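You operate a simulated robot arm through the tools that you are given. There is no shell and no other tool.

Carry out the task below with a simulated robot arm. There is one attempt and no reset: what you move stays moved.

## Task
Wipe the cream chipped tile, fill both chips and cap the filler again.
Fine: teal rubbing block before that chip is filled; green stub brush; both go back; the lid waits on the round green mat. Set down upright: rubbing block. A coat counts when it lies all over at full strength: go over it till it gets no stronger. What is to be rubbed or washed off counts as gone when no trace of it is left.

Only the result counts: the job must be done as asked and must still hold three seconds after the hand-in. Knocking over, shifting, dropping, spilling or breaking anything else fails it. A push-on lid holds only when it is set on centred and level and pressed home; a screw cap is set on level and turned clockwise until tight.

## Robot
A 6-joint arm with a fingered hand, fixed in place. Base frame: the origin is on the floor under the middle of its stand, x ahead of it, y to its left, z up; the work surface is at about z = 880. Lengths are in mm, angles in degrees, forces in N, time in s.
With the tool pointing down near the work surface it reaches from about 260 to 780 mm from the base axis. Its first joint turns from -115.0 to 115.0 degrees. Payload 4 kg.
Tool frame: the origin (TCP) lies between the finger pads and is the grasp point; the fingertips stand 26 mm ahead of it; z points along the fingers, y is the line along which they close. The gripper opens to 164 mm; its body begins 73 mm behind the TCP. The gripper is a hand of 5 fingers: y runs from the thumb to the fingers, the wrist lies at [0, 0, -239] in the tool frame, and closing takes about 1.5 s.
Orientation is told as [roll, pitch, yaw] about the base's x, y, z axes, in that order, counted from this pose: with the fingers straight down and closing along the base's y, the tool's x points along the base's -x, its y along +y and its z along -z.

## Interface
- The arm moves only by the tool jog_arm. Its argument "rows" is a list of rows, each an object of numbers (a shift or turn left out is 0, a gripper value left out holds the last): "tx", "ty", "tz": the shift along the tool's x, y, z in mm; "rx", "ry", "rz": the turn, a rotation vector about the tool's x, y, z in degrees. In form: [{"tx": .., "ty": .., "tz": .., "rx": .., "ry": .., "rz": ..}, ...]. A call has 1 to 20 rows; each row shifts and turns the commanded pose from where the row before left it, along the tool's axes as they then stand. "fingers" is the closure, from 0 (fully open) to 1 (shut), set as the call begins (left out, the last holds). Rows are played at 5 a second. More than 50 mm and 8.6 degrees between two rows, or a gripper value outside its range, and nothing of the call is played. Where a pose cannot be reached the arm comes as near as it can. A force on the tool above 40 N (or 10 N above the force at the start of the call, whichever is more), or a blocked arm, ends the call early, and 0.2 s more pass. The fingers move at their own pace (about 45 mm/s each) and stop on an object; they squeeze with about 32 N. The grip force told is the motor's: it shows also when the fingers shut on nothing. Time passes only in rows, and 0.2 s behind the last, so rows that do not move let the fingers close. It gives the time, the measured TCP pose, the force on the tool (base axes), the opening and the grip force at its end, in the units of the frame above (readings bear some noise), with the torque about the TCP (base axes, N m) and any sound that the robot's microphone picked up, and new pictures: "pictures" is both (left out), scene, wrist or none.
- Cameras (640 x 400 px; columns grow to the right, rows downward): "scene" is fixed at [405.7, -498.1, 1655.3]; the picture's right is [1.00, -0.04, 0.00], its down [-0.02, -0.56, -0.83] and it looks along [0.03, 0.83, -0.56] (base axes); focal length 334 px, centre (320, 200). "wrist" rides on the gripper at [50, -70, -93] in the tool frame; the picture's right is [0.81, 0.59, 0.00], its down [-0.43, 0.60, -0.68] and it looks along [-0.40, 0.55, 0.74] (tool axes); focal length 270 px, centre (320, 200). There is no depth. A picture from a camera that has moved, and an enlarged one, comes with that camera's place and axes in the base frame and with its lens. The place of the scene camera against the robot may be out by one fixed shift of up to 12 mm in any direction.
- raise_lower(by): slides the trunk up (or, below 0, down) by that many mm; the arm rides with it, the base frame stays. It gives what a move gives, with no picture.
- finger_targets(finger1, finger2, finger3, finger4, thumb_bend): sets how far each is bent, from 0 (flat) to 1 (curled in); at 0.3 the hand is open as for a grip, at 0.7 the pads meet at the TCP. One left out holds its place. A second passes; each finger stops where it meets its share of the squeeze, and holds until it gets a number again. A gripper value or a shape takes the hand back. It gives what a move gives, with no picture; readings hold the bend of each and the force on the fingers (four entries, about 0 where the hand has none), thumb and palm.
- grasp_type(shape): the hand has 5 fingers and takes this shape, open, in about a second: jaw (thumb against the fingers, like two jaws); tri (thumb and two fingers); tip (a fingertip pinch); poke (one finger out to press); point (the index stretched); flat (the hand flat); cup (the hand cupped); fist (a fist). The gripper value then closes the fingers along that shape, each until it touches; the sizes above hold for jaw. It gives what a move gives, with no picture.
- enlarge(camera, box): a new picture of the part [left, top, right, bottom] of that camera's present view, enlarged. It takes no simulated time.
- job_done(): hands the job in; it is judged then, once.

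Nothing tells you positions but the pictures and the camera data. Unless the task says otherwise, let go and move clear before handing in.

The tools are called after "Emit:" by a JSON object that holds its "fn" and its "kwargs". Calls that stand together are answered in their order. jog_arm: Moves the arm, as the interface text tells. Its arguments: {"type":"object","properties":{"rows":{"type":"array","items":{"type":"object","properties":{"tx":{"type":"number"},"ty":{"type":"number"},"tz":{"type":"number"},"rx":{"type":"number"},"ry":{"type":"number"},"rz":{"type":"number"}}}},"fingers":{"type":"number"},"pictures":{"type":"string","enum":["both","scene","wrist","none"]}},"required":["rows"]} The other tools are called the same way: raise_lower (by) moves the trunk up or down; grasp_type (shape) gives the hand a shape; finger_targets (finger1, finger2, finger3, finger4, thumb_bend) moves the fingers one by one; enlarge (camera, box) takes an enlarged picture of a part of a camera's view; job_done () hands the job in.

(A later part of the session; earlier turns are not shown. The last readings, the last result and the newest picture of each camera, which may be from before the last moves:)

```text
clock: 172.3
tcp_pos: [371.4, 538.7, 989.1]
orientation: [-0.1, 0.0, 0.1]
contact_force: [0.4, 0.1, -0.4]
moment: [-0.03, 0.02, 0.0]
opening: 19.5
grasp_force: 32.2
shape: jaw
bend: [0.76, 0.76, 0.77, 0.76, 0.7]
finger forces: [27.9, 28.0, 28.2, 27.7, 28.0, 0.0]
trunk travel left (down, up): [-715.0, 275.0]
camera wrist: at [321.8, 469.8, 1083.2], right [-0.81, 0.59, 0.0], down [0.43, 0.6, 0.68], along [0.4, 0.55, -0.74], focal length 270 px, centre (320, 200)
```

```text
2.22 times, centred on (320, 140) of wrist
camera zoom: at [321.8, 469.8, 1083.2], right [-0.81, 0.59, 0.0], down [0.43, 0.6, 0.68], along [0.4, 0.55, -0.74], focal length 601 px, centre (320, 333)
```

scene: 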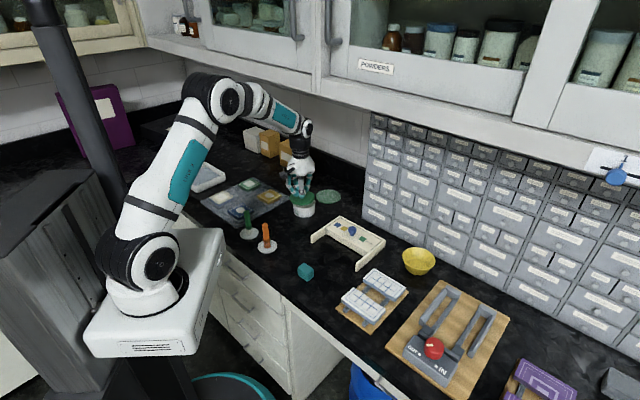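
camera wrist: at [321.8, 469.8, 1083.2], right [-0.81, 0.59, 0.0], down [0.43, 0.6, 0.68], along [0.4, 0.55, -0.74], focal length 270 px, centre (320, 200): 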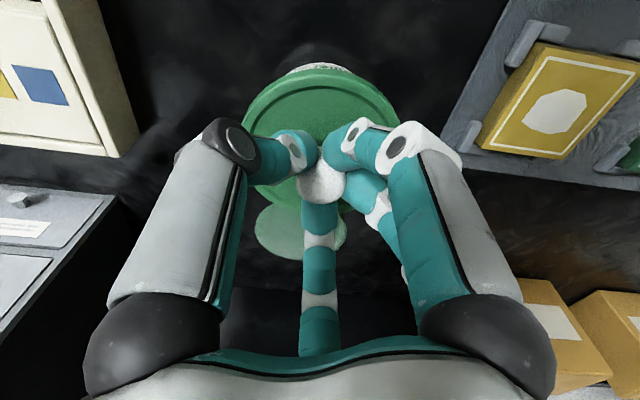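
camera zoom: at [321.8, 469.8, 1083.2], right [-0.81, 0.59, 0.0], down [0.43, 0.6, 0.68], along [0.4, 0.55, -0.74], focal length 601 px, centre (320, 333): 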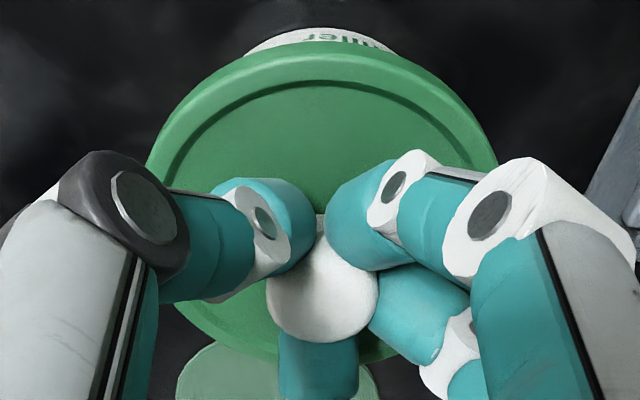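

A near-edge check shows the pot is really about 10 mm further forward than I assumed, near (378, 547), and the lid is concentric with the hand. I'll shift the lid by (+6.6, +8.0) and recheck.

Emit:
{"fn": "jog_arm", "kwargs": {"rows": [{"tx": -3.3, "ty": 4.0}, {"tx": -3.3, "ty": 4.0}, {}, {}]}}

Emit:
{"fn": "enlarge", "kwargs": {"camera": "scene", "box": [284, 180, 324, 220]}}

Emit:
{"fn": "enlarge", "kwargs": {"camera": "wrist", "box": [230, 20, 410, 200]}}

```text
clock: 173.3
tcp_pos: [377.8, 547.9, 988.2]
orientation: [-0.2, 0.1, -0.1]
contact_force: [1.0, -0.2, 0.0]
moment: [-0.01, 0.02, 0.01]
opening: 19.0
grasp_force: 32.5
shape: jaw
bend: [0.76, 0.76, 0.77, 0.76, 0.7]
finger forces: [27.9, 28.0, 28.2, 27.8, 28.0, 0.1]
trunk travel left (down, up): [-715.0, 275.0]
camera wrist: at [327.1, 478.6, 1082.9], right [-0.81, 0.59, 0.0], down [0.43, 0.6, 0.68], along [0.4, 0.55, -0.74], focal length 270 px, centre (320, 200)
```

scene: 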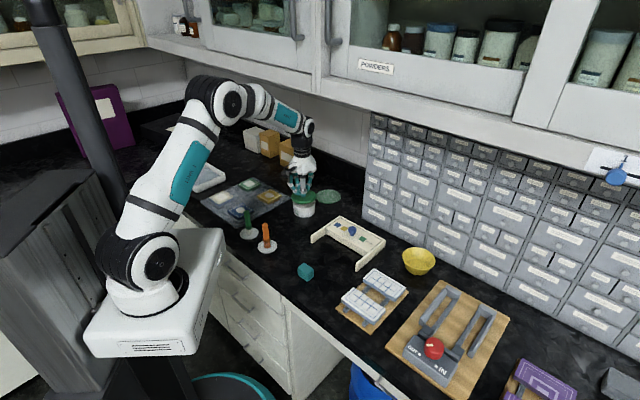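
wrist: 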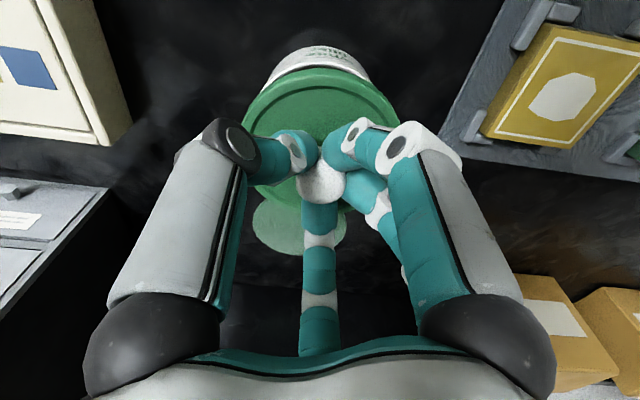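

```text
10.00 times, centred on (304, 200) of scene
camera zoom: at [405.7, -498.1, 1655.3], right [1.0, -0.04, 0.0], down [-0.02, -0.56, -0.83], along [0.03, 0.83, -0.56], focal length 3341 px, centre (480, 200)
```

zoom: 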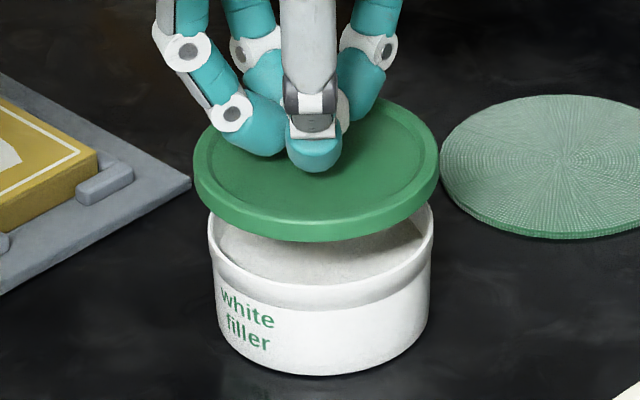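

```text
2.22 times, centred on (320, 110) of wrist
camera zoom: at [327.1, 478.6, 1082.9], right [-0.81, 0.59, 0.0], down [0.43, 0.6, 0.68], along [0.4, 0.55, -0.74], focal length 601 px, centre (320, 400)
```

zoom: 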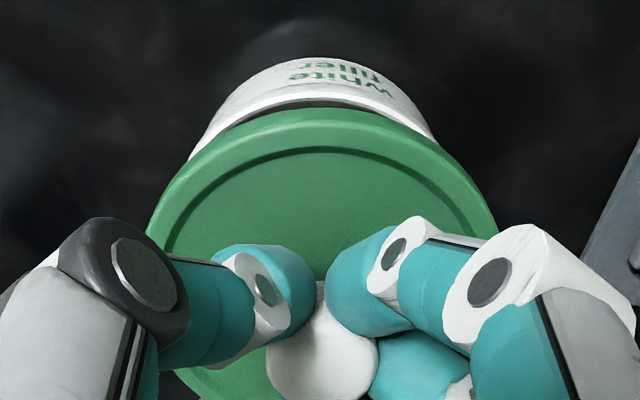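

Now lid and pot line up within about 1 mm in both views. Lowering to just above the rim.

Emit:
{"fn": "jog_arm", "kwargs": {"rows": [{"tz": 8}, {"tz": 6}, {"tz": 4}, {}]}}

Emit:
{"fn": "enlarge", "kwargs": {"camera": "scene", "box": [284, 180, 324, 220]}}

Emit:
{"fn": "enlarge", "kwargs": {"camera": "wrist", "box": [230, 20, 410, 200]}}

```text
clock: 174.3
tcp_pos: [376.8, 547.2, 970.4]
orientation: [0.0, -0.1, 0.0]
contact_force: [-0.3, -0.4, 0.1]
moment: [-0.02, 0.01, -0.02]
opening: 19.4
grasp_force: 32.0
shape: jaw
bend: [0.76, 0.76, 0.77, 0.76, 0.7]
finger forces: [27.9, 28.0, 28.2, 27.8, 27.9, 0.1]
trunk travel left (down, up): [-715.0, 275.0]
camera wrist: at [326.4, 478.6, 1064.7], right [-0.81, 0.59, 0.0], down [0.43, 0.6, 0.68], along [0.4, 0.55, -0.74], focal length 270 px, centre (320, 200)
```

scene: 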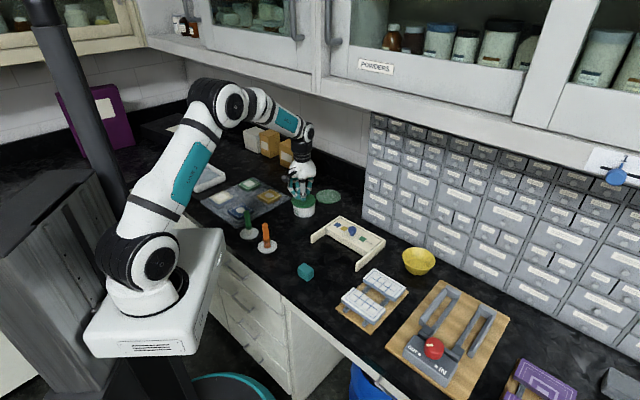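
wrist: 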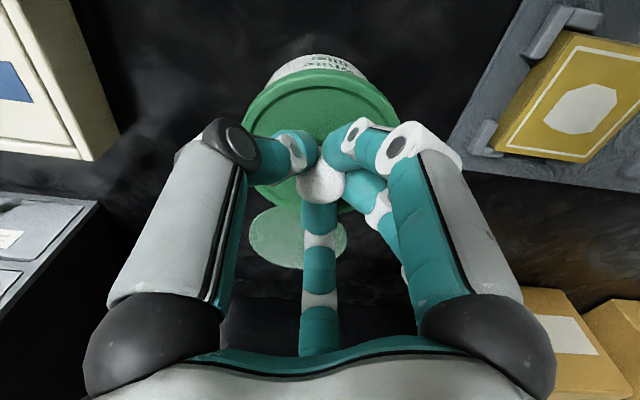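

```text
10.00 times, centred on (304, 200) of scene
camera zoom: at [405.7, -498.1, 1655.3], right [1.0, -0.04, 0.0], down [-0.02, -0.56, -0.83], along [0.03, 0.83, -0.56], focal length 3341 px, centre (480, 200)
```

zoom: 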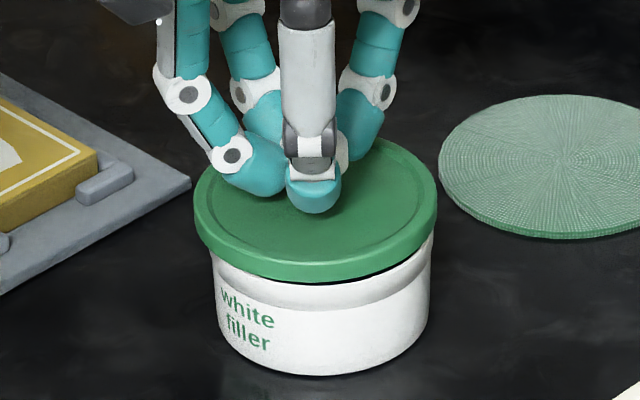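

```text
2.22 times, centred on (320, 110) of wrist
camera zoom: at [326.4, 478.6, 1064.7], right [-0.81, 0.59, 0.0], down [0.43, 0.6, 0.68], along [0.4, 0.55, -0.74], focal length 601 px, centre (320, 400)
```

zoom: 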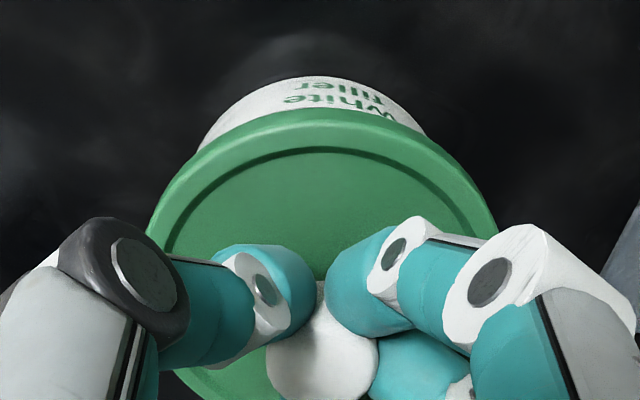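

Only about a millimetre left to correct. I'll nudge it and lower onto the pot in small steps.

Emit:
{"fn": "jog_arm", "kwargs": {"rows": [{"tx": -0.8, "ty": 0.9}, {"tz": 2}, {"tz": 2}, {}], "pictures": "none"}}

Emit:
{"fn": "jog_arm", "kwargs": {"rows": [{"tz": 1.5}, {}], "pictures": "none"}}

```text
clock: 175.3
tcp_pos: [377.5, 549.9, 967.1]
orientation: [-0.2, -0.1, 0.0]
contact_force: [0.0, 0.1, 0.0]
moment: [0.01, -0.01, 0.02]
opening: 19.3
grasp_force: 31.6
shape: jaw
bend: [0.76, 0.76, 0.77, 0.76, 0.7]
finger forces: [27.9, 27.9, 28.3, 27.8, 28.1, 0.0]
trunk travel left (down, up): [-715.0, 275.0]
```

```text
clock: 175.9
tcp_pos: [376.5, 549.3, 965.9]
orientation: [-0.2, 0.0, 0.1]
contact_force: [-0.8, -0.5, -0.1]
moment: [-0.02, -0.04, -0.03]
opening: 19.2
grasp_force: 32.2
shape: jaw
bend: [0.76, 0.76, 0.77, 0.76, 0.7]
finger forces: [27.9, 28.1, 28.4, 27.9, 28.1, 0.1]
trunk travel left (down, up): [-715.0, 275.0]
```

Emit:
{"fn": "jog_arm", "kwargs": {"rows": [{"tz": 1.5}, {}], "pictures": "none"}}

Emit:
{"fn": "jog_arm", "kwargs": {"rows": [{"tz": 1.5}, {}], "pictures": "none"}}

```text
clock: 176.5
tcp_pos: [376.8, 549.8, 964.8]
orientation: [-0.1, 0.0, 0.0]
contact_force: [-0.4, 1.6, 4.5]
moment: [-0.08, -0.07, 0.02]
opening: 19.6
grasp_force: 31.6
shape: jaw
bend: [0.76, 0.76, 0.76, 0.76, 0.7]
finger forces: [28.4, 29.2, 29.5, 29.1, 29.3, 0.0]
trunk travel left (down, up): [-715.0, 275.0]
```

```text
clock: 177.1
tcp_pos: [377.0, 548.9, 962.6]
orientation: [0.0, 0.1, 0.0]
contact_force: [-0.8, 2.1, 8.1]
moment: [-0.2, -0.1, -0.01]
opening: 19.7
grasp_force: 32.6
shape: jaw
bend: [0.76, 0.76, 0.76, 0.77, 0.7]
finger forces: [29.2, 30.4, 30.6, 30.8, 31.9, 0.0]
trunk travel left (down, up): [-715.0, 275.0]
```

The front edge of the lid seems to touch first. Let me look before pressing.

Emit:
{"fn": "enlarge", "kwargs": {"camera": "scene", "box": [284, 180, 324, 220]}}

Emit:
{"fn": "enlarge", "kwargs": {"camera": "wrist", "box": [230, 20, 410, 200]}}

```text
10.00 times, centred on (304, 200) of scene
camera zoom: at [405.7, -498.1, 1655.3], right [1.0, -0.04, 0.0], down [-0.02, -0.56, -0.83], along [0.03, 0.83, -0.56], focal length 3341 px, centre (480, 200)
```

zoom: 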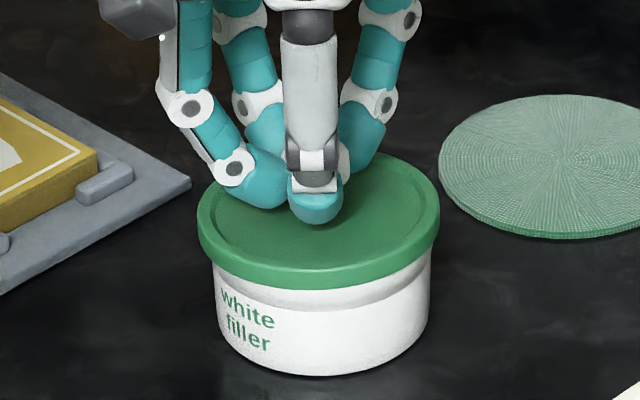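

```text
2.22 times, centred on (320, 110) of wrist
camera zoom: at [326.9, 480.2, 1057.6], right [-0.81, 0.59, 0.0], down [0.43, 0.6, 0.68], along [0.4, 0.55, -0.74], focal length 601 px, centre (320, 400)
```

zoom: 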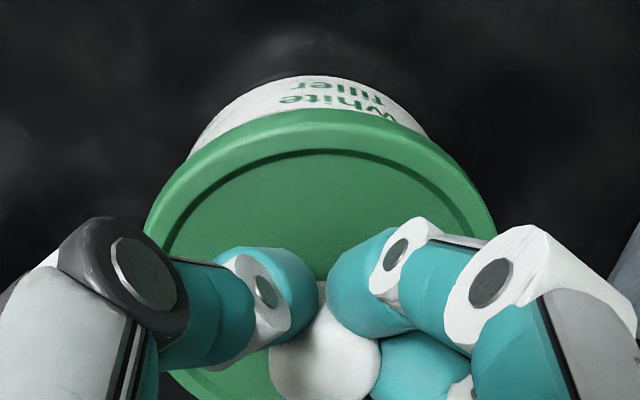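

The lid sits about 1 mm too far back. I'll lift slightly, shift it, and lower again.

Emit:
{"fn": "jog_arm", "kwargs": {"rows": [{"tz": -4}, {"tx": 0.5, "ty": -0.9}, {"tz": 2}, {}], "pictures": "none"}}

Emit:
{"fn": "jog_arm", "kwargs": {"rows": [{"tz": 1.2}, {}], "pictures": "none"}}

Emit:
{"fn": "jog_arm", "kwargs": {"rows": [{"tz": 1.2}, {}], "pictures": "none"}}

```text
clock: 178.1
tcp_pos: [378.3, 549.1, 964.4]
orientation: [-0.1, 0.0, 0.0]
contact_force: [0.5, -0.7, -1.3]
moment: [0.01, -0.05, 0.02]
opening: 19.6
grasp_force: 32.4
shape: jaw
bend: [0.76, 0.76, 0.76, 0.76, 0.7]
finger forces: [28.4, 29.6, 29.4, 29.4, 30.2, 0.0]
trunk travel left (down, up): [-715.0, 275.0]
```

```text
clock: 178.7
tcp_pos: [377.8, 547.7, 963.5]
orientation: [0.0, 0.0, -0.1]
contact_force: [0.6, -1.5, -0.2]
moment: [-0.04, -0.03, 0.02]
opening: 19.5
grasp_force: 32.2
shape: jaw
bend: [0.76, 0.76, 0.76, 0.76, 0.7]
finger forces: [28.4, 29.1, 29.3, 29.8, 30.7, 0.1]
trunk travel left (down, up): [-715.0, 275.0]
```

```text
clock: 179.3
tcp_pos: [376.4, 548.1, 961.8]
orientation: [-0.1, 0.0, 0.0]
contact_force: [0.6, -1.6, 0.5]
moment: [-0.05, -0.01, -0.02]
opening: 19.5
grasp_force: 32.2
shape: jaw
bend: [0.76, 0.76, 0.76, 0.76, 0.7]
finger forces: [28.3, 29.0, 29.4, 29.9, 30.9, 0.1]
trunk travel left (down, up): [-715.0, 275.0]
```

Much freer now: the skirt is going over the rim. Continuing down.

Emit:
{"fn": "jog_arm", "kwargs": {"rows": [{"tz": 1.2}, {}], "pictures": "none"}}

Emit:
{"fn": "jog_arm", "kwargs": {"rows": [{"tz": 1.2}, {}], "pictures": "none"}}

Emit:
{"fn": "jog_arm", "kwargs": {"rows": [{"tz": 1.2}, {}]}}

Emit:
{"fn": "enlarge", "kwargs": {"camera": "scene", "box": [284, 180, 324, 220]}}

```text
clock: 179.9
tcp_pos: [377.7, 546.4, 961.0]
orientation: [-0.2, 0.0, 0.0]
contact_force: [1.5, -0.9, 0.6]
moment: [0.01, -0.05, 0.0]
opening: 19.8
grasp_force: 32.2
shape: jaw
bend: [0.76, 0.76, 0.76, 0.76, 0.7]
finger forces: [28.1, 29.3, 29.6, 29.9, 30.3, 0.1]
trunk travel left (down, up): [-715.0, 275.0]
```

```text
clock: 180.5
tcp_pos: [376.6, 546.9, 960.6]
orientation: [-0.1, 0.0, -0.1]
contact_force: [1.2, -4.6, 5.2]
moment: [0.03, 0.04, -0.02]
opening: 19.8
grasp_force: 32.0
shape: jaw
bend: [0.76, 0.76, 0.77, 0.76, 0.7]
finger forces: [29.0, 29.1, 29.3, 30.7, 32.2, 0.0]
trunk travel left (down, up): [-715.0, 275.0]
heard: snap
```

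```text
clock: 181.1
tcp_pos: [377.3, 546.4, 959.9]
orientation: [0.0, 0.0, 0.1]
contact_force: [0.9, -5.7, 16.6]
moment: [-0.05, 0.0, 0.0]
opening: 19.9
grasp_force: 31.8
shape: jaw
bend: [0.76, 0.77, 0.77, 0.76, 0.7]
finger forces: [30.7, 30.3, 30.3, 32.0, 34.9, 0.1]
trunk travel left (down, up): [-715.0, 275.0]
camera wrist: at [327.4, 478.0, 1053.9], right [-0.81, 0.59, 0.0], down [0.43, 0.59, 0.68], along [0.4, 0.55, -0.73], focal length 270 px, centre (320, 200)
```

scene: 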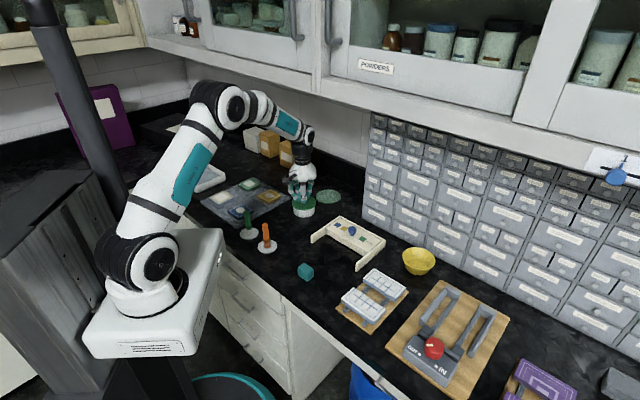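
wrist: 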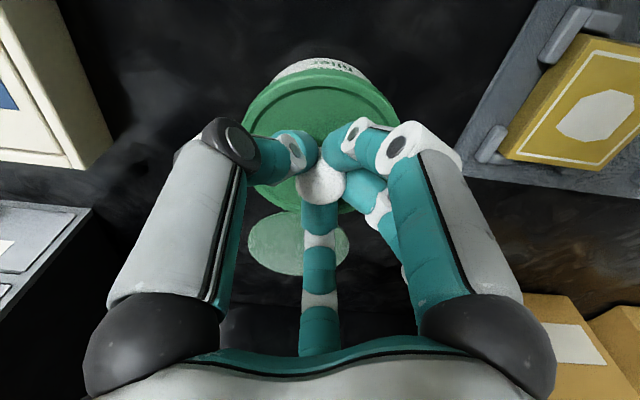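

```text
10.00 times, centred on (304, 200) of scene
camera zoom: at [405.7, -498.1, 1655.3], right [1.0, -0.04, 0.0], down [-0.02, -0.56, -0.83], along [0.03, 0.83, -0.56], focal length 3341 px, centre (480, 200)
```

zoom: 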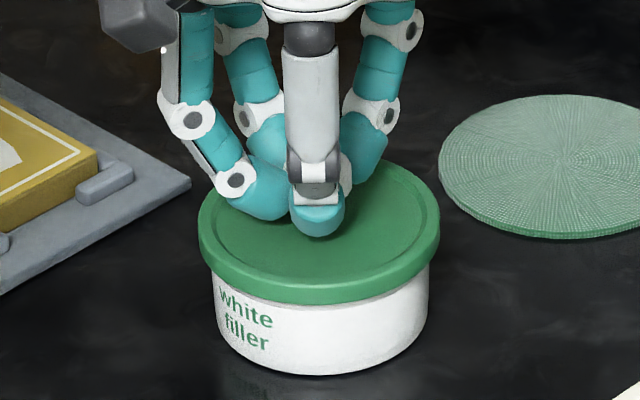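

A snap was heard and the lid is seated level, with the pot unmoved. I'll ease the pressure to a few newtons and then open the hand.

Emit:
{"fn": "jog_arm", "kwargs": {"rows": [{"tz": -0.6}, {}], "pictures": "none"}}

```text
clock: 181.7
tcp_pos: [378.5, 546.8, 961.7]
orientation: [0.0, -0.1, 0.1]
contact_force: [2.2, -5.0, 14.1]
moment: [0.0, 0.01, -0.01]
opening: 19.6
grasp_force: 31.9
shape: jaw
bend: [0.76, 0.77, 0.77, 0.76, 0.7]
finger forces: [30.5, 30.4, 30.5, 31.7, 34.2, 0.1]
trunk travel left (down, up): [-715.0, 275.0]
```

Emit:
{"fn": "jog_arm", "kwargs": {"rows": [{"tz": -0.8}, {}], "pictures": "none"}}

```text
clock: 182.3
tcp_pos: [378.0, 547.3, 961.5]
orientation: [-0.1, 0.0, 0.1]
contact_force: [-0.2, -3.5, 10.0]
moment: [-0.04, 0.02, 0.01]
opening: 20.0
grasp_force: 31.9
shape: jaw
bend: [0.76, 0.77, 0.77, 0.76, 0.7]
finger forces: [30.1, 30.0, 29.9, 31.2, 33.4, 0.0]
trunk travel left (down, up): [-715.0, 275.0]
```

Emit:
{"fn": "jog_arm", "kwargs": {"rows": [{"tz": -0.8}, {}], "pictures": "none"}}

Emit:
{"fn": "jog_arm", "kwargs": {"rows": [{}, {}, {}, {}, {}, {}, {}], "fingers": 0.4}}

Emit:
{"fn": "enlarge", "kwargs": {"camera": "scene", "box": [284, 180, 324, 220]}}

```text
clock: 182.9
tcp_pos: [379.3, 547.2, 961.9]
orientation: [0.0, 0.0, 0.0]
contact_force: [1.9, -2.9, 2.8]
moment: [0.01, 0.0, -0.01]
opening: 19.8
grasp_force: 31.9
shape: jaw
bend: [0.76, 0.77, 0.77, 0.76, 0.7]
finger forces: [29.1, 29.3, 29.7, 30.6, 32.1, 0.0]
trunk travel left (down, up): [-715.0, 275.0]
```

```text
clock: 184.5
tcp_pos: [377.3, 547.3, 959.7]
orientation: [-0.2, 0.0, 0.0]
contact_force: [-0.1, -0.9, 0.1]
moment: [-0.03, -0.03, 0.0]
opening: 97.9
grasp_force: 0.0
shape: jaw
bend: [0.33, 0.33, 0.33, 0.33, 0.7]
finger forces: [0.0, 0.1, 0.1, 0.0, 0.0, 0.1]
trunk travel left (down, up): [-715.0, 275.0]
heard: snap
camera wrist: at [327.5, 479.2, 1054.9], right [-0.81, 0.59, 0.0], down [0.43, 0.6, 0.68], along [0.4, 0.55, -0.74], focal length 270 px, centre (320, 200)
```

scene: 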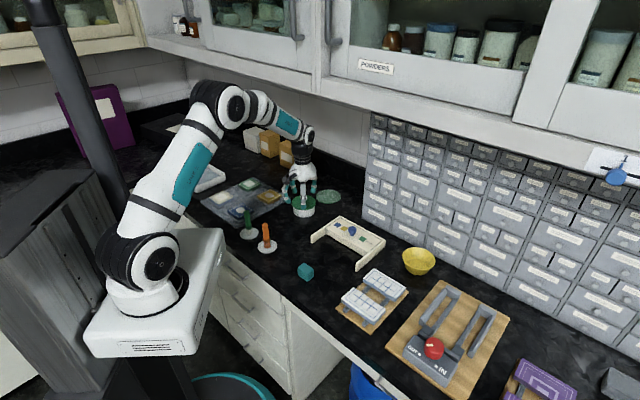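
wrist: 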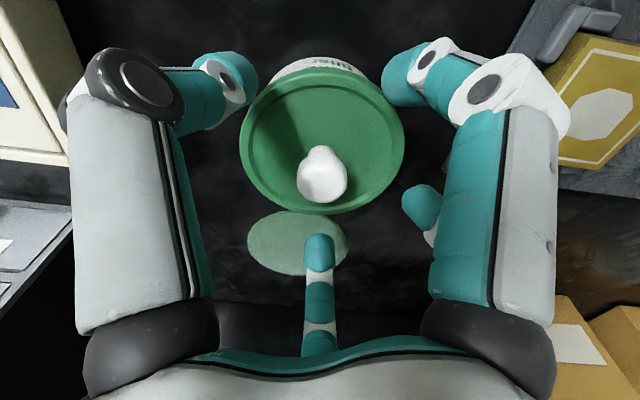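

```text
10.00 times, centred on (304, 200) of scene
camera zoom: at [405.7, -498.1, 1655.3], right [1.0, -0.04, 0.0], down [-0.02, -0.56, -0.83], along [0.03, 0.83, -0.56], focal length 3341 px, centre (480, 200)
```

zoom: 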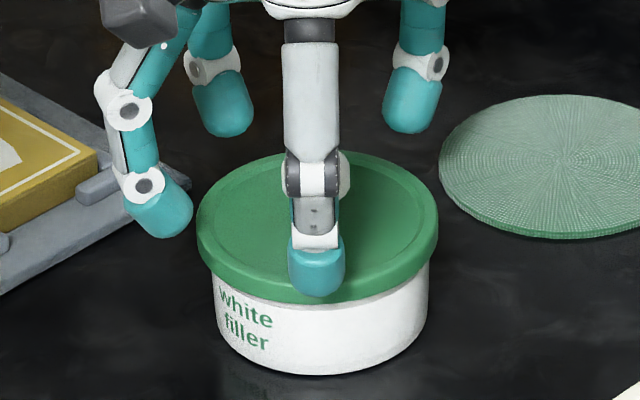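

Another snap was heard while opening, so I can't be sure the lid is still fully home. I'll rise, close the hand, and press straight down on the knob top.

Emit:
{"fn": "jog_arm", "kwargs": {"rows": [{"tz": -15}, {"tz": -25}, {"tz": -15}, {}]}}

Emit:
{"fn": "enlarge", "kwargs": {"camera": "scene", "box": [284, 180, 324, 220]}}

Emit:
{"fn": "enlarge", "kwargs": {"camera": "wrist", "box": [230, 20, 410, 200]}}

```text
clock: 185.5
tcp_pos: [379.1, 546.7, 1017.9]
orientation: [0.0, 0.0, 0.0]
contact_force: [-0.8, -0.1, -0.5]
moment: [0.01, -0.02, 0.03]
opening: 97.7
grasp_force: 0.0
shape: jaw
bend: [0.33, 0.33, 0.33, 0.33, 0.7]
finger forces: [0.1, 0.0, 0.0, 0.0, 0.0, 0.1]
trunk travel left (down, up): [-715.0, 275.0]
camera wrist: at [328.9, 478.3, 1111.0], right [-0.81, 0.59, 0.0], down [0.43, 0.6, 0.68], along [0.4, 0.55, -0.74], focal length 270 px, centre (320, 200)
```

scene: 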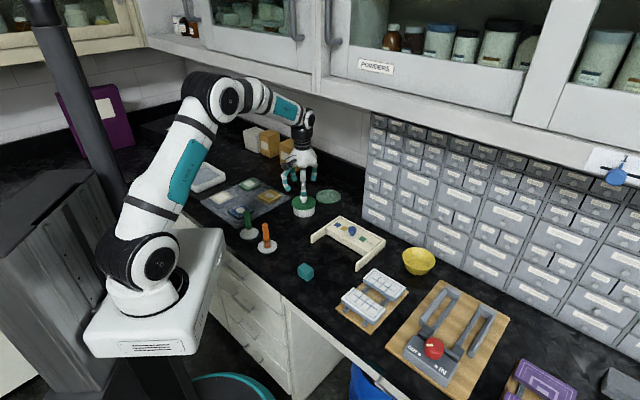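
wrist: 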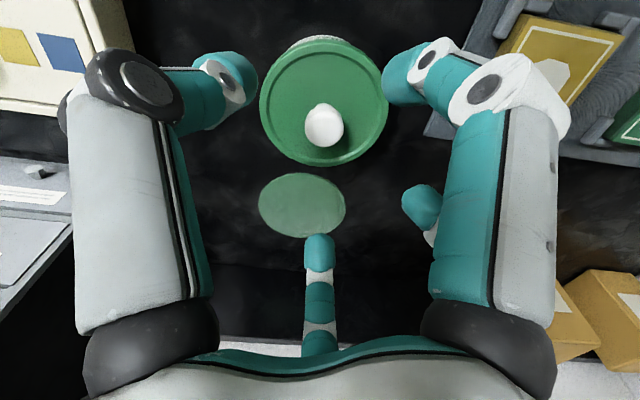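

```text
10.00 times, centred on (304, 200) of scene
camera zoom: at [405.7, -498.1, 1655.3], right [1.0, -0.04, 0.0], down [-0.02, -0.56, -0.83], along [0.03, 0.83, -0.56], focal length 3341 px, centre (480, 200)
```

zoom: 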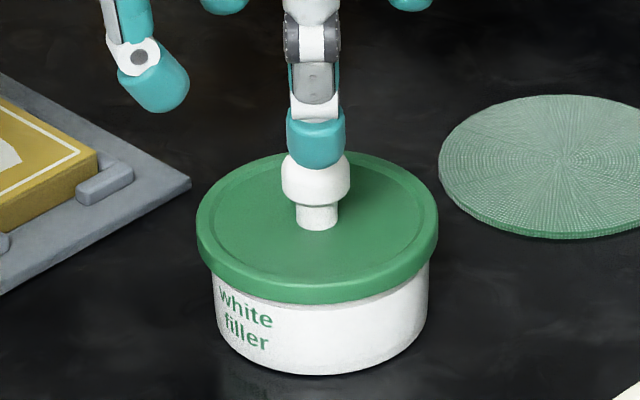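

```text
2.22 times, centred on (320, 110) of wrist
camera zoom: at [328.9, 478.3, 1111.0], right [-0.81, 0.59, 0.0], down [0.43, 0.6, 0.68], along [0.4, 0.55, -0.74], focal length 601 px, centre (320, 400)
```

zoom: 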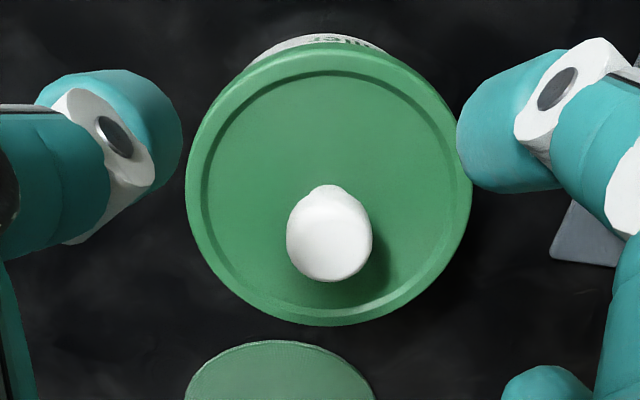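

The lid looks level and centred. To be certain it is home, I'll close the fingers above it and press straight down on the knob.

Emit:
{"fn": "jog_arm", "kwargs": {"rows": [{"tx": 1, "ty": 2}, {}, {}, {}, {}, {}, {}, {}, {}], "fingers": 1.0}}

Emit:
{"fn": "enlarge", "kwargs": {"camera": "scene", "box": [280, 165, 330, 220]}}

```text
clock: 187.5
tcp_pos: [376.8, 550.0, 1017.2]
orientation: [-0.1, 0.1, 0.0]
contact_force: [-0.5, -0.1, 0.0]
moment: [0.0, 0.02, 0.02]
opening: 0.2
grasp_force: 31.7
shape: jaw
bend: [0.7, 0.7, 0.7, 0.7, 0.7]
finger forces: [0.0, 0.0, 0.1, 0.0, 0.0, 0.0]
trunk travel left (down, up): [-715.0, 275.0]
camera wrist: at [327.3, 480.8, 1111.1], right [-0.81, 0.59, 0.0], down [0.43, 0.6, 0.68], along [0.4, 0.55, -0.74], focal length 270 px, centre (320, 200)
```

scene: 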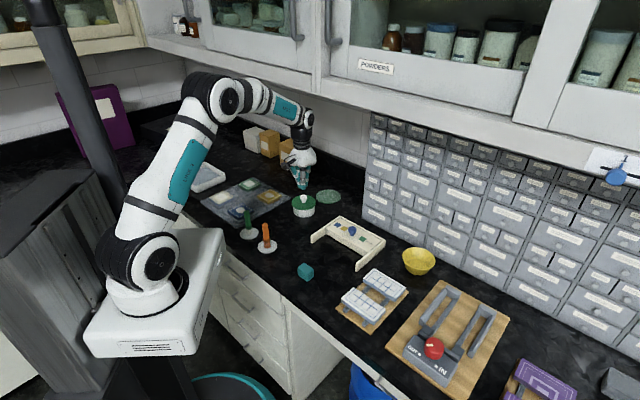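
wrist: 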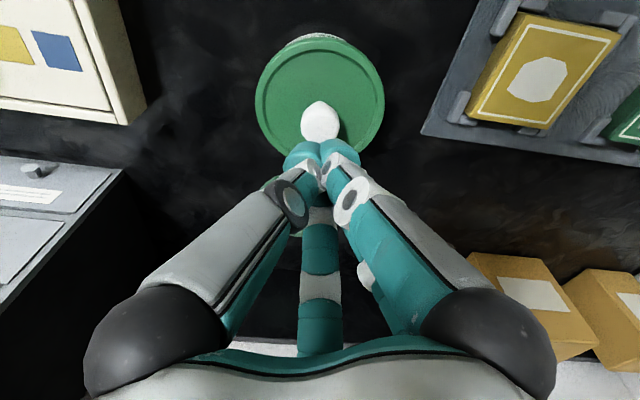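

```text
7.27 times, centred on (305, 192) of scene
camera zoom: at [405.7, -498.1, 1655.3], right [1.0, -0.04, 0.0], down [-0.02, -0.56, -0.83], along [0.03, 0.83, -0.56], focal length 2430 px, centre (429, 254)
```

zoom: 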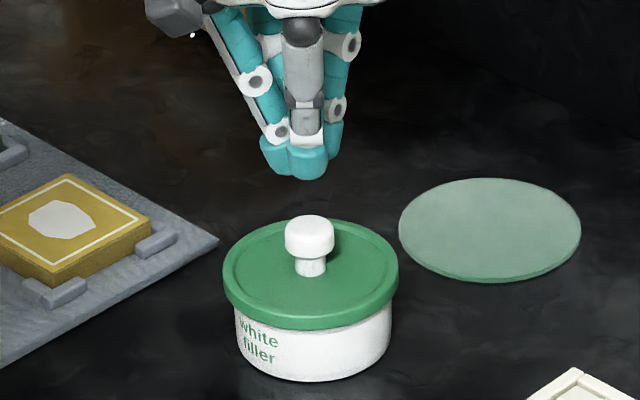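

Fingertips are together over the knob. Lowering until they touch the knob top, watching side forces.

Emit:
{"fn": "jog_arm", "kwargs": {"rows": [{"tz": 15}, {"tz": 12}, {"tz": 6}, {}]}}

Emit:
{"fn": "enlarge", "kwargs": {"camera": "scene", "box": [284, 175, 324, 220]}}

Emit:
{"fn": "enlarge", "kwargs": {"camera": "wrist", "box": [240, 60, 400, 220]}}

```text
clock: 188.5
tcp_pos: [377.6, 550.2, 983.6]
orientation: [0.0, 0.0, 0.0]
contact_force: [-0.3, 0.8, 0.6]
moment: [0.02, 0.02, -0.01]
opening: 0.0
grasp_force: 31.8
shape: jaw
bend: [0.7, 0.7, 0.7, 0.7, 0.7]
finger forces: [0.0, 0.0, 0.0, 0.0, 0.0, 0.1]
trunk travel left (down, up): [-715.0, 275.0]
camera wrist: at [326.5, 480.7, 1077.5], right [-0.81, 0.59, 0.0], down [0.43, 0.6, 0.68], along [0.4, 0.55, -0.74], focal length 270 px, centre (320, 200)
```

scene: 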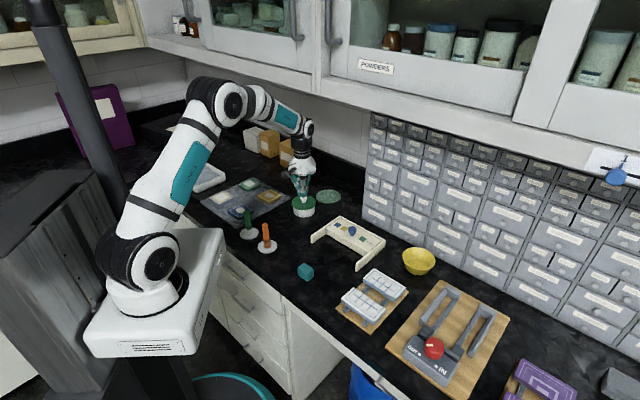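
wrist: 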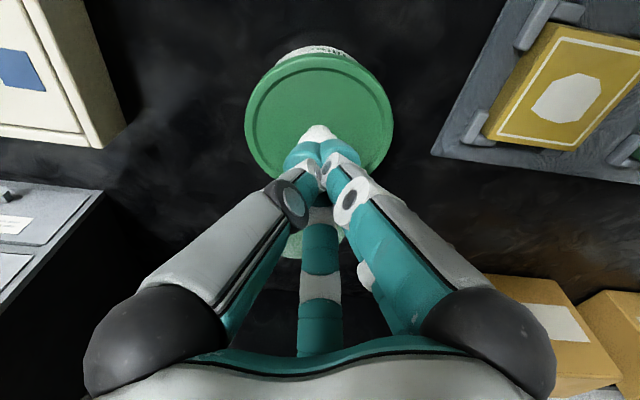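

```text
8.89 times, centred on (304, 198) of scene
camera zoom: at [405.7, -498.1, 1655.3], right [1.0, -0.04, 0.0], down [-0.02, -0.56, -0.83], along [0.03, 0.83, -0.56], focal length 2970 px, centre (462, 222)
```

zoom: 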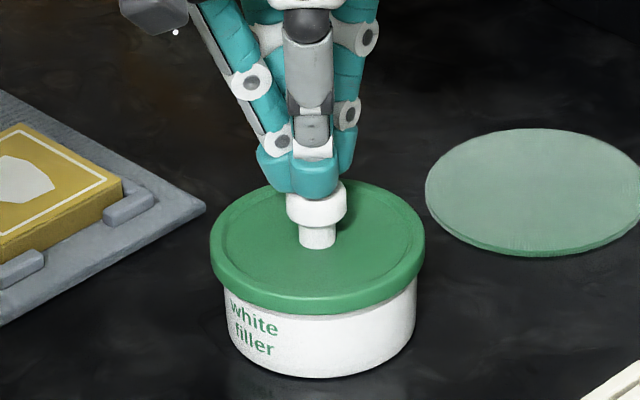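

```text
2.50 times, centred on (320, 140) of wrist
camera zoom: at [326.5, 480.7, 1077.5], right [-0.81, 0.59, 0.0], down [0.43, 0.6, 0.68], along [0.4, 0.55, -0.74], focal length 676 px, centre (320, 350)
```

zoom: 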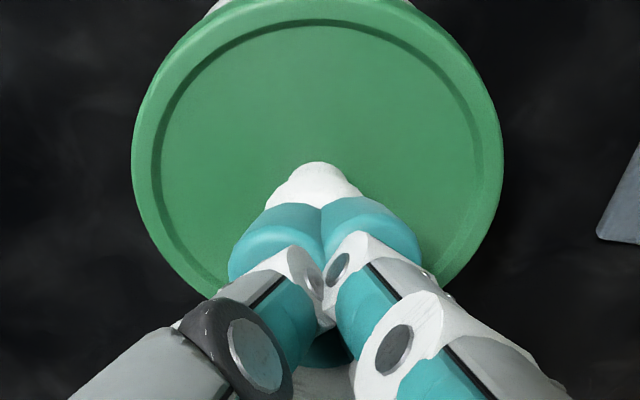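

Emit:
{"fn": "jog_arm", "kwargs": {"rows": [{"tz": 3}, {"tz": 1.5}, {}], "pictures": "none"}}

Emit:
{"fn": "jog_arm", "kwargs": {"rows": [{"tz": 1.5}, {}], "pictures": "none"}}

```text
clock: 189.3
tcp_pos: [376.0, 548.8, 981.3]
orientation: [0.1, -0.1, -0.1]
contact_force: [2.0, -1.1, 20.8]
moment: [-0.11, 0.01, 0.0]
opening: 0.0
grasp_force: 31.7
shape: jaw
bend: [0.7, 0.7, 0.7, 0.7, 0.7]
finger forces: [0.0, 0.0, 0.0, 0.0, 0.1, 0.0]
trunk travel left (down, up): [-715.0, 275.0]
```

```text
clock: 190.1
tcp_pos: [377.2, 551.0, 982.7]
orientation: [0.3, -0.3, 0.1]
contact_force: [-1.3, -4.0, 15.0]
moment: [-0.2, 0.13, 0.01]
opening: 0.1
grasp_force: 31.9
shape: jaw
bend: [0.7, 0.7, 0.7, 0.7, 0.7]
finger forces: [0.0, 0.1, 0.0, 0.1, 0.0, 0.0]
trunk travel left (down, up): [-715.0, 275.0]
stopped in row 2: the force on the tool passed its limit at 40 N (the readings are from after the stop); the commanded pose is now the measured one
```

The press reached 40 N with no further snap, which fits a lid that is already home. I'll rise and inspect it closely.

Emit:
{"fn": "jog_arm", "kwargs": {"rows": [{"tz": -4}, {"tz": -20}, {"tz": -40}, {"tz": -30}, {}]}}

Emit:
{"fn": "enlarge", "kwargs": {"camera": "scene", "box": [284, 180, 324, 220]}}

Emit:
{"fn": "enlarge", "kwargs": {"camera": "wrist", "box": [240, 0, 400, 160]}}

```text
clock: 191.3
tcp_pos: [374.4, 547.2, 1060.6]
orientation: [-1.0, 0.5, -0.1]
contact_force: [-0.3, -0.2, 0.4]
moment: [0.0, 0.02, 0.02]
opening: 0.4
grasp_force: 31.9
shape: jaw
bend: [0.7, 0.7, 0.7, 0.7, 0.7]
finger forces: [0.0, 0.1, 0.0, 0.0, 0.0, 0.0]
trunk travel left (down, up): [-715.0, 275.0]
heard: snap
camera wrist: at [324.6, 479.8, 1156.5], right [-0.81, 0.59, 0.0], down [0.44, 0.61, 0.66], along [0.39, 0.54, -0.75], focal length 270 px, centre (320, 200)
```

scene: 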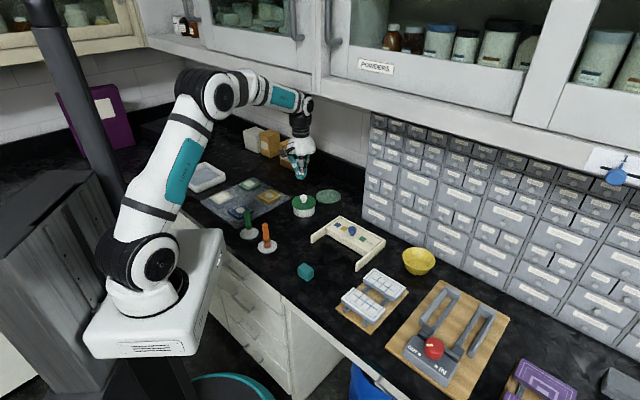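
wrist: 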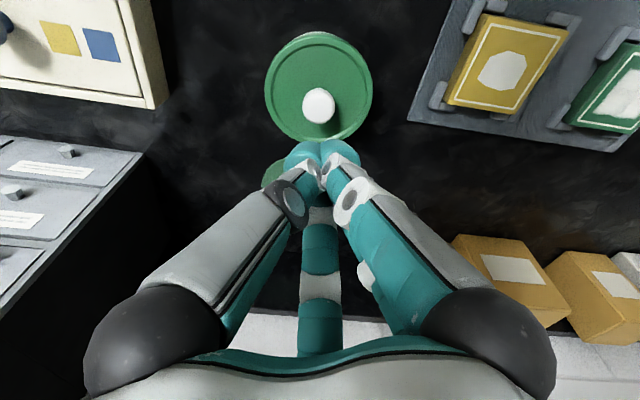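

```text
10.00 times, centred on (304, 200) of scene
camera zoom: at [405.7, -498.1, 1655.3], right [1.0, -0.04, 0.0], down [-0.02, -0.56, -0.83], along [0.03, 0.83, -0.56], focal length 3341 px, centre (480, 200)
```

zoom: 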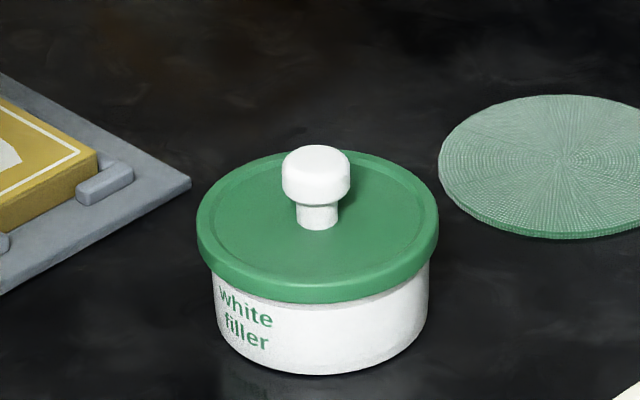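

```text
2.50 times, centred on (320, 80) of wrist
camera zoom: at [324.6, 479.8, 1156.5], right [-0.81, 0.59, 0.0], down [0.44, 0.61, 0.66], along [0.39, 0.54, -0.75], focal length 676 px, centre (320, 500)
```

zoom: 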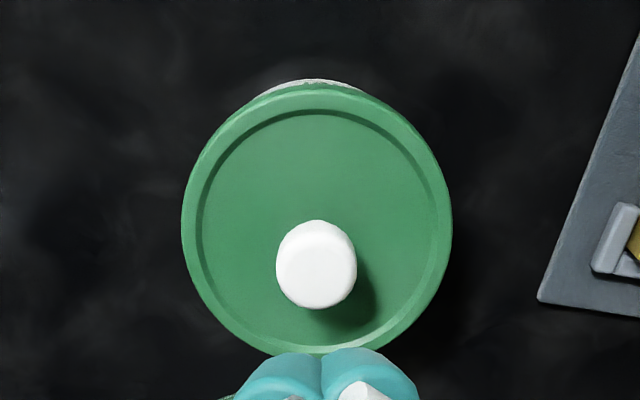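

Another snap came as I released the press, and the lid now sits flush and level. I'll straighten the hand and then repeat a gentler press as a test of whether it is stable.

Emit:
{"fn": "jog_arm", "kwargs": {"rows": [{"rx": -1.0, "ry": -0.5, "rz": -0.1}, {}, {}]}}

Emit:
{"fn": "enlarge", "kwargs": {"camera": "wrist", "box": [240, 0, 400, 160]}}

```text
clock: 192.1
tcp_pos: [374.9, 550.6, 1060.1]
orientation: [-0.1, 0.0, 0.1]
contact_force: [0.9, -0.9, -0.2]
moment: [-0.01, -0.01, 0.0]
opening: 0.0
grasp_force: 31.6
shape: jaw
bend: [0.7, 0.7, 0.7, 0.7, 0.7]
finger forces: [0.0, 0.0, 0.0, 0.1, 0.0, 0.0]
trunk travel left (down, up): [-715.0, 275.0]
camera wrist: at [325.5, 481.4, 1154.6], right [-0.81, 0.59, 0.0], down [0.43, 0.6, 0.68], along [0.4, 0.55, -0.74], focal length 270 px, centre (320, 200)
```

scene: 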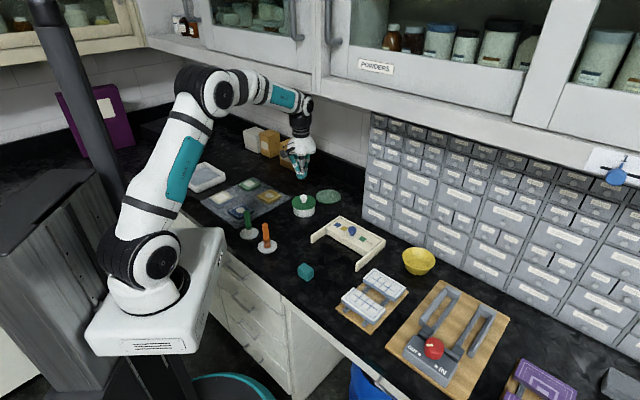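
wrist: 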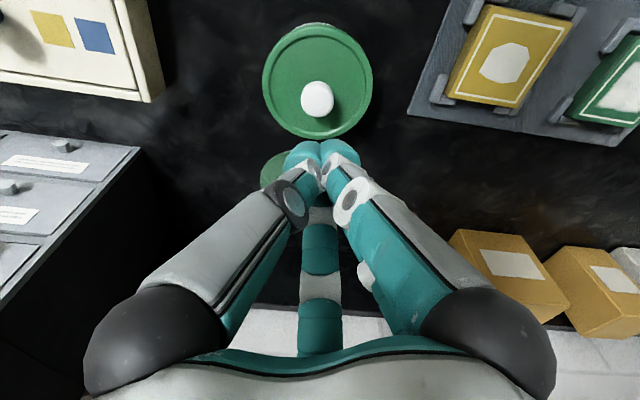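

```text
2.50 times, centred on (320, 80) of wrist
camera zoom: at [325.5, 481.4, 1154.6], right [-0.81, 0.59, 0.0], down [0.43, 0.6, 0.68], along [0.4, 0.55, -0.74], focal length 676 px, centre (320, 500)
```

zoom: 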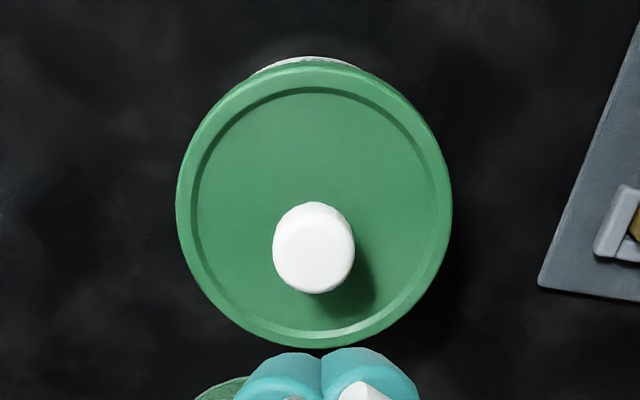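

The hand is 3 mm off the knob's axis; I'll correct that and press gently again, listening.

Emit:
{"fn": "jog_arm", "kwargs": {"rows": [{"tx": -3, "ty": -0.9}, {"tz": 40}, {"tz": 25}, {"tz": 10}, {"tz": 2}, {}], "pictures": "none"}}

Emit:
{"fn": "jog_arm", "kwargs": {"rows": [{"tz": 1}, {}], "pictures": "none"}}

Emit:
{"fn": "jog_arm", "kwargs": {"rows": [{"tz": 1}, {}], "pictures": "none"}}

```text
clock: 193.5
tcp_pos: [381.7, 552.3, 997.1]
orientation: [1.3, -0.7, 0.1]
contact_force: [-0.2, 0.0, 0.1]
moment: [0.01, 0.0, 0.01]
opening: 0.1
grasp_force: 32.0
shape: jaw
bend: [0.7, 0.7, 0.7, 0.7, 0.7]
finger forces: [0.1, 0.0, 0.0, 0.0, 0.1, 0.0]
trunk travel left (down, up): [-715.0, 275.0]
```

```text
clock: 194.1
tcp_pos: [380.8, 551.9, 995.5]
orientation: [1.2, -0.7, 0.2]
contact_force: [0.4, -1.1, 0.6]
moment: [0.02, 0.0, -0.01]
opening: 0.0
grasp_force: 32.0
shape: jaw
bend: [0.7, 0.7, 0.7, 0.7, 0.7]
finger forces: [0.1, 0.1, 0.1, 0.0, 0.0, 0.1]
trunk travel left (down, up): [-715.0, 275.0]
```

```text
clock: 194.7
tcp_pos: [380.7, 552.1, 993.7]
orientation: [1.3, -0.6, 0.1]
contact_force: [-0.2, -0.2, 0.4]
moment: [-0.02, 0.01, -0.01]
opening: 0.0
grasp_force: 31.9
shape: jaw
bend: [0.7, 0.7, 0.7, 0.7, 0.7]
finger forces: [0.0, 0.0, 0.0, 0.0, 0.0, 0.0]
trunk travel left (down, up): [-715.0, 275.0]
```

The hand is reading 12 mm higher and slightly tilted compared with what I commanded. I'll wait a moment and look before doing anything more.

Emit:
{"fn": "jog_arm", "kwargs": {"rows": [{}, {}, {}, {}]}}

Emit:
{"fn": "enlarge", "kwargs": {"camera": "scene", "box": [180, 60, 360, 230]}}

```text
clock: 195.7
tcp_pos: [380.2, 551.1, 994.8]
orientation: [1.1, -0.6, 0.1]
contact_force: [-0.2, -0.7, 0.9]
moment: [0.01, -0.05, -0.01]
opening: 0.0
grasp_force: 31.7
shape: jaw
bend: [0.7, 0.7, 0.7, 0.7, 0.7]
finger forces: [0.1, 0.0, 0.1, 0.1, 0.0, 0.1]
trunk travel left (down, up): [-715.0, 275.0]
camera wrist: at [329.3, 480.5, 1086.7], right [-0.81, 0.59, 0.0], down [0.42, 0.58, 0.69], along [0.41, 0.56, -0.72], focal length 270 px, centre (320, 200)
```

scene: 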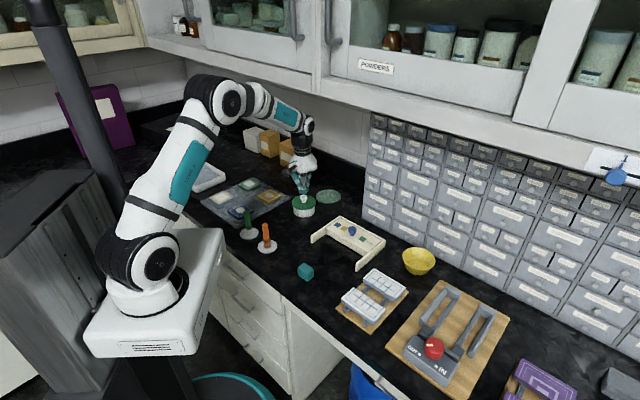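
wrist: 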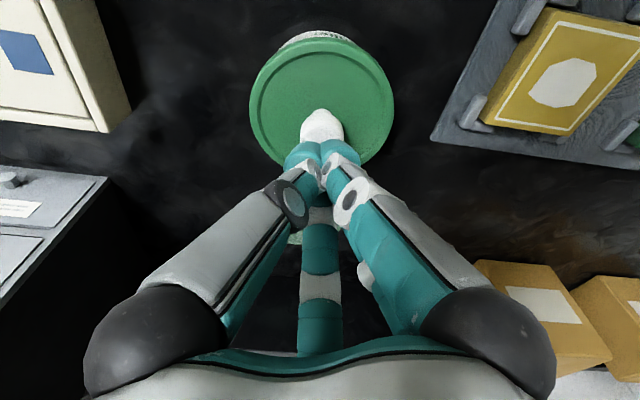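

```text
2.35 times, centred on (270, 145) of scene
camera zoom: at [405.7, -498.1, 1655.3], right [1.0, -0.04, 0.0], down [-0.02, -0.56, -0.83], along [0.03, 0.83, -0.56], focal length 786 px, centre (438, 329)
```

zoom: 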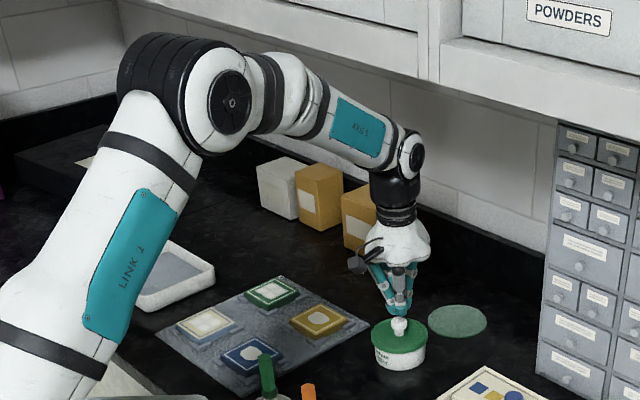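

The arm under-travelled after the force stop. I'll straighten the hand again and check the pose.

Emit:
{"fn": "jog_arm", "kwargs": {"rows": [{"rx": 1.15, "ry": 0.65, "rz": 0.1}, {}, {}], "pictures": "none"}}

Emit:
{"fn": "jog_arm", "kwargs": {"rows": [{"tz": -10}, {}, {}], "pictures": "none"}}

```text
clock: 196.5
tcp_pos: [381.0, 550.9, 995.0]
orientation: [0.0, -0.1, 0.0]
contact_force: [-0.2, -0.2, -0.4]
moment: [0.03, -0.02, 0.02]
opening: 0.0
grasp_force: 31.7
shape: jaw
bend: [0.7, 0.7, 0.7, 0.7, 0.7]
finger forces: [0.0, 0.0, 0.0, 0.0, 0.0, 0.0]
trunk travel left (down, up): [-715.0, 275.0]
```

```text
clock: 197.3
tcp_pos: [379.5, 550.4, 1005.1]
orientation: [-0.1, -0.1, -0.1]
contact_force: [-0.5, 1.2, 0.4]
moment: [0.0, -0.02, -0.02]
opening: 0.1
grasp_force: 32.2
shape: jaw
bend: [0.7, 0.7, 0.7, 0.7, 0.7]
finger forces: [0.0, 0.1, 0.0, 0.0, 0.0, 0.0]
trunk travel left (down, up): [-715.0, 275.0]
```

Motion is normal again. Recentring on the knob and lowering in small steps.

Emit:
{"fn": "jog_arm", "kwargs": {"rows": [{"tx": 2, "ty": -1.9}, {"tz": 8}, {"tz": 8}, {"tz": 4}, {}]}}

Emit:
{"fn": "enlarge", "kwargs": {"camera": "wrist", "box": [240, 60, 400, 220]}}

```text
clock: 198.5
tcp_pos: [379.9, 548.5, 986.1]
orientation: [0.0, 0.0, 0.0]
contact_force: [0.3, 0.1, 0.1]
moment: [-0.02, -0.01, -0.01]
opening: 0.0
grasp_force: 32.3
shape: jaw
bend: [0.7, 0.7, 0.7, 0.7, 0.7]
finger forces: [0.0, 0.0, 0.0, 0.1, 0.0, 0.0]
trunk travel left (down, up): [-715.0, 275.0]
camera wrist: at [328.8, 480.3, 1078.5], right [-0.81, 0.59, 0.0], down [0.43, 0.59, 0.68], along [0.4, 0.55, -0.74], focal length 270 px, centre (320, 200)
```

scene: 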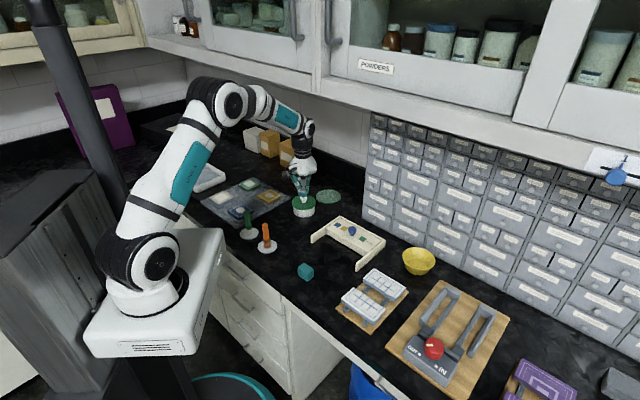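
wrist: 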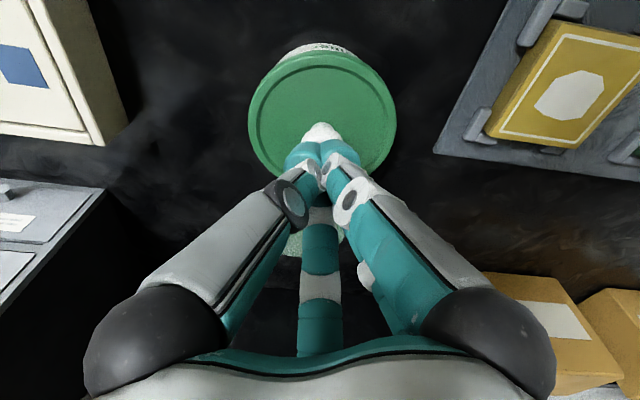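

```text
2.50 times, centred on (320, 140) of wrist
camera zoom: at [328.8, 480.3, 1078.5], right [-0.81, 0.59, 0.0], down [0.43, 0.59, 0.68], along [0.4, 0.55, -0.74], focal length 676 px, centre (320, 350)
```

zoom: 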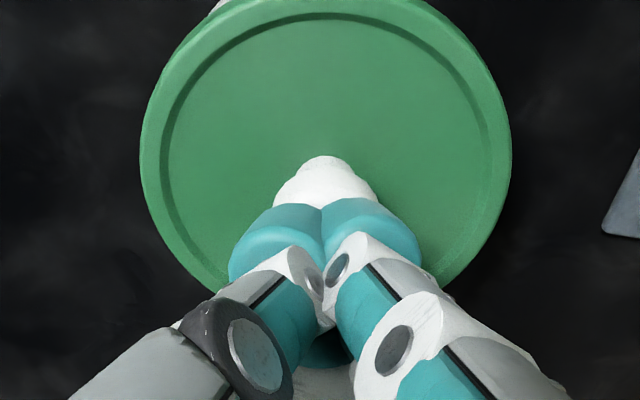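

Emit:
{"fn": "jog_arm", "kwargs": {"rows": [{"tz": 2}, {"tz": 1}, {}], "pictures": "none"}}

Emit:
{"fn": "jog_arm", "kwargs": {"rows": [{"tz": 1}, {}], "pictures": "none"}}

```text
clock: 199.3
tcp_pos: [379.4, 549.3, 981.4]
orientation: [0.0, 0.0, 0.0]
contact_force: [0.1, 0.3, 3.0]
moment: [-0.01, 0.03, -0.02]
opening: 0.0
grasp_force: 32.1
shape: jaw
bend: [0.7, 0.7, 0.7, 0.7, 0.7]
finger forces: [0.1, 0.0, 0.1, 0.0, 0.0, 0.0]
trunk travel left (down, up): [-715.0, 275.0]
```

```text
clock: 199.9
tcp_pos: [379.7, 550.1, 980.9]
orientation: [0.0, -0.1, 0.0]
contact_force: [-1.2, -0.2, 12.8]
moment: [0.03, 0.13, 0.02]
opening: 0.2
grasp_force: 31.7
shape: jaw
bend: [0.7, 0.7, 0.7, 0.7, 0.7]
finger forces: [0.0, 0.1, 0.0, 0.0, 0.0, 0.0]
trunk travel left (down, up): [-715.0, 275.0]
```

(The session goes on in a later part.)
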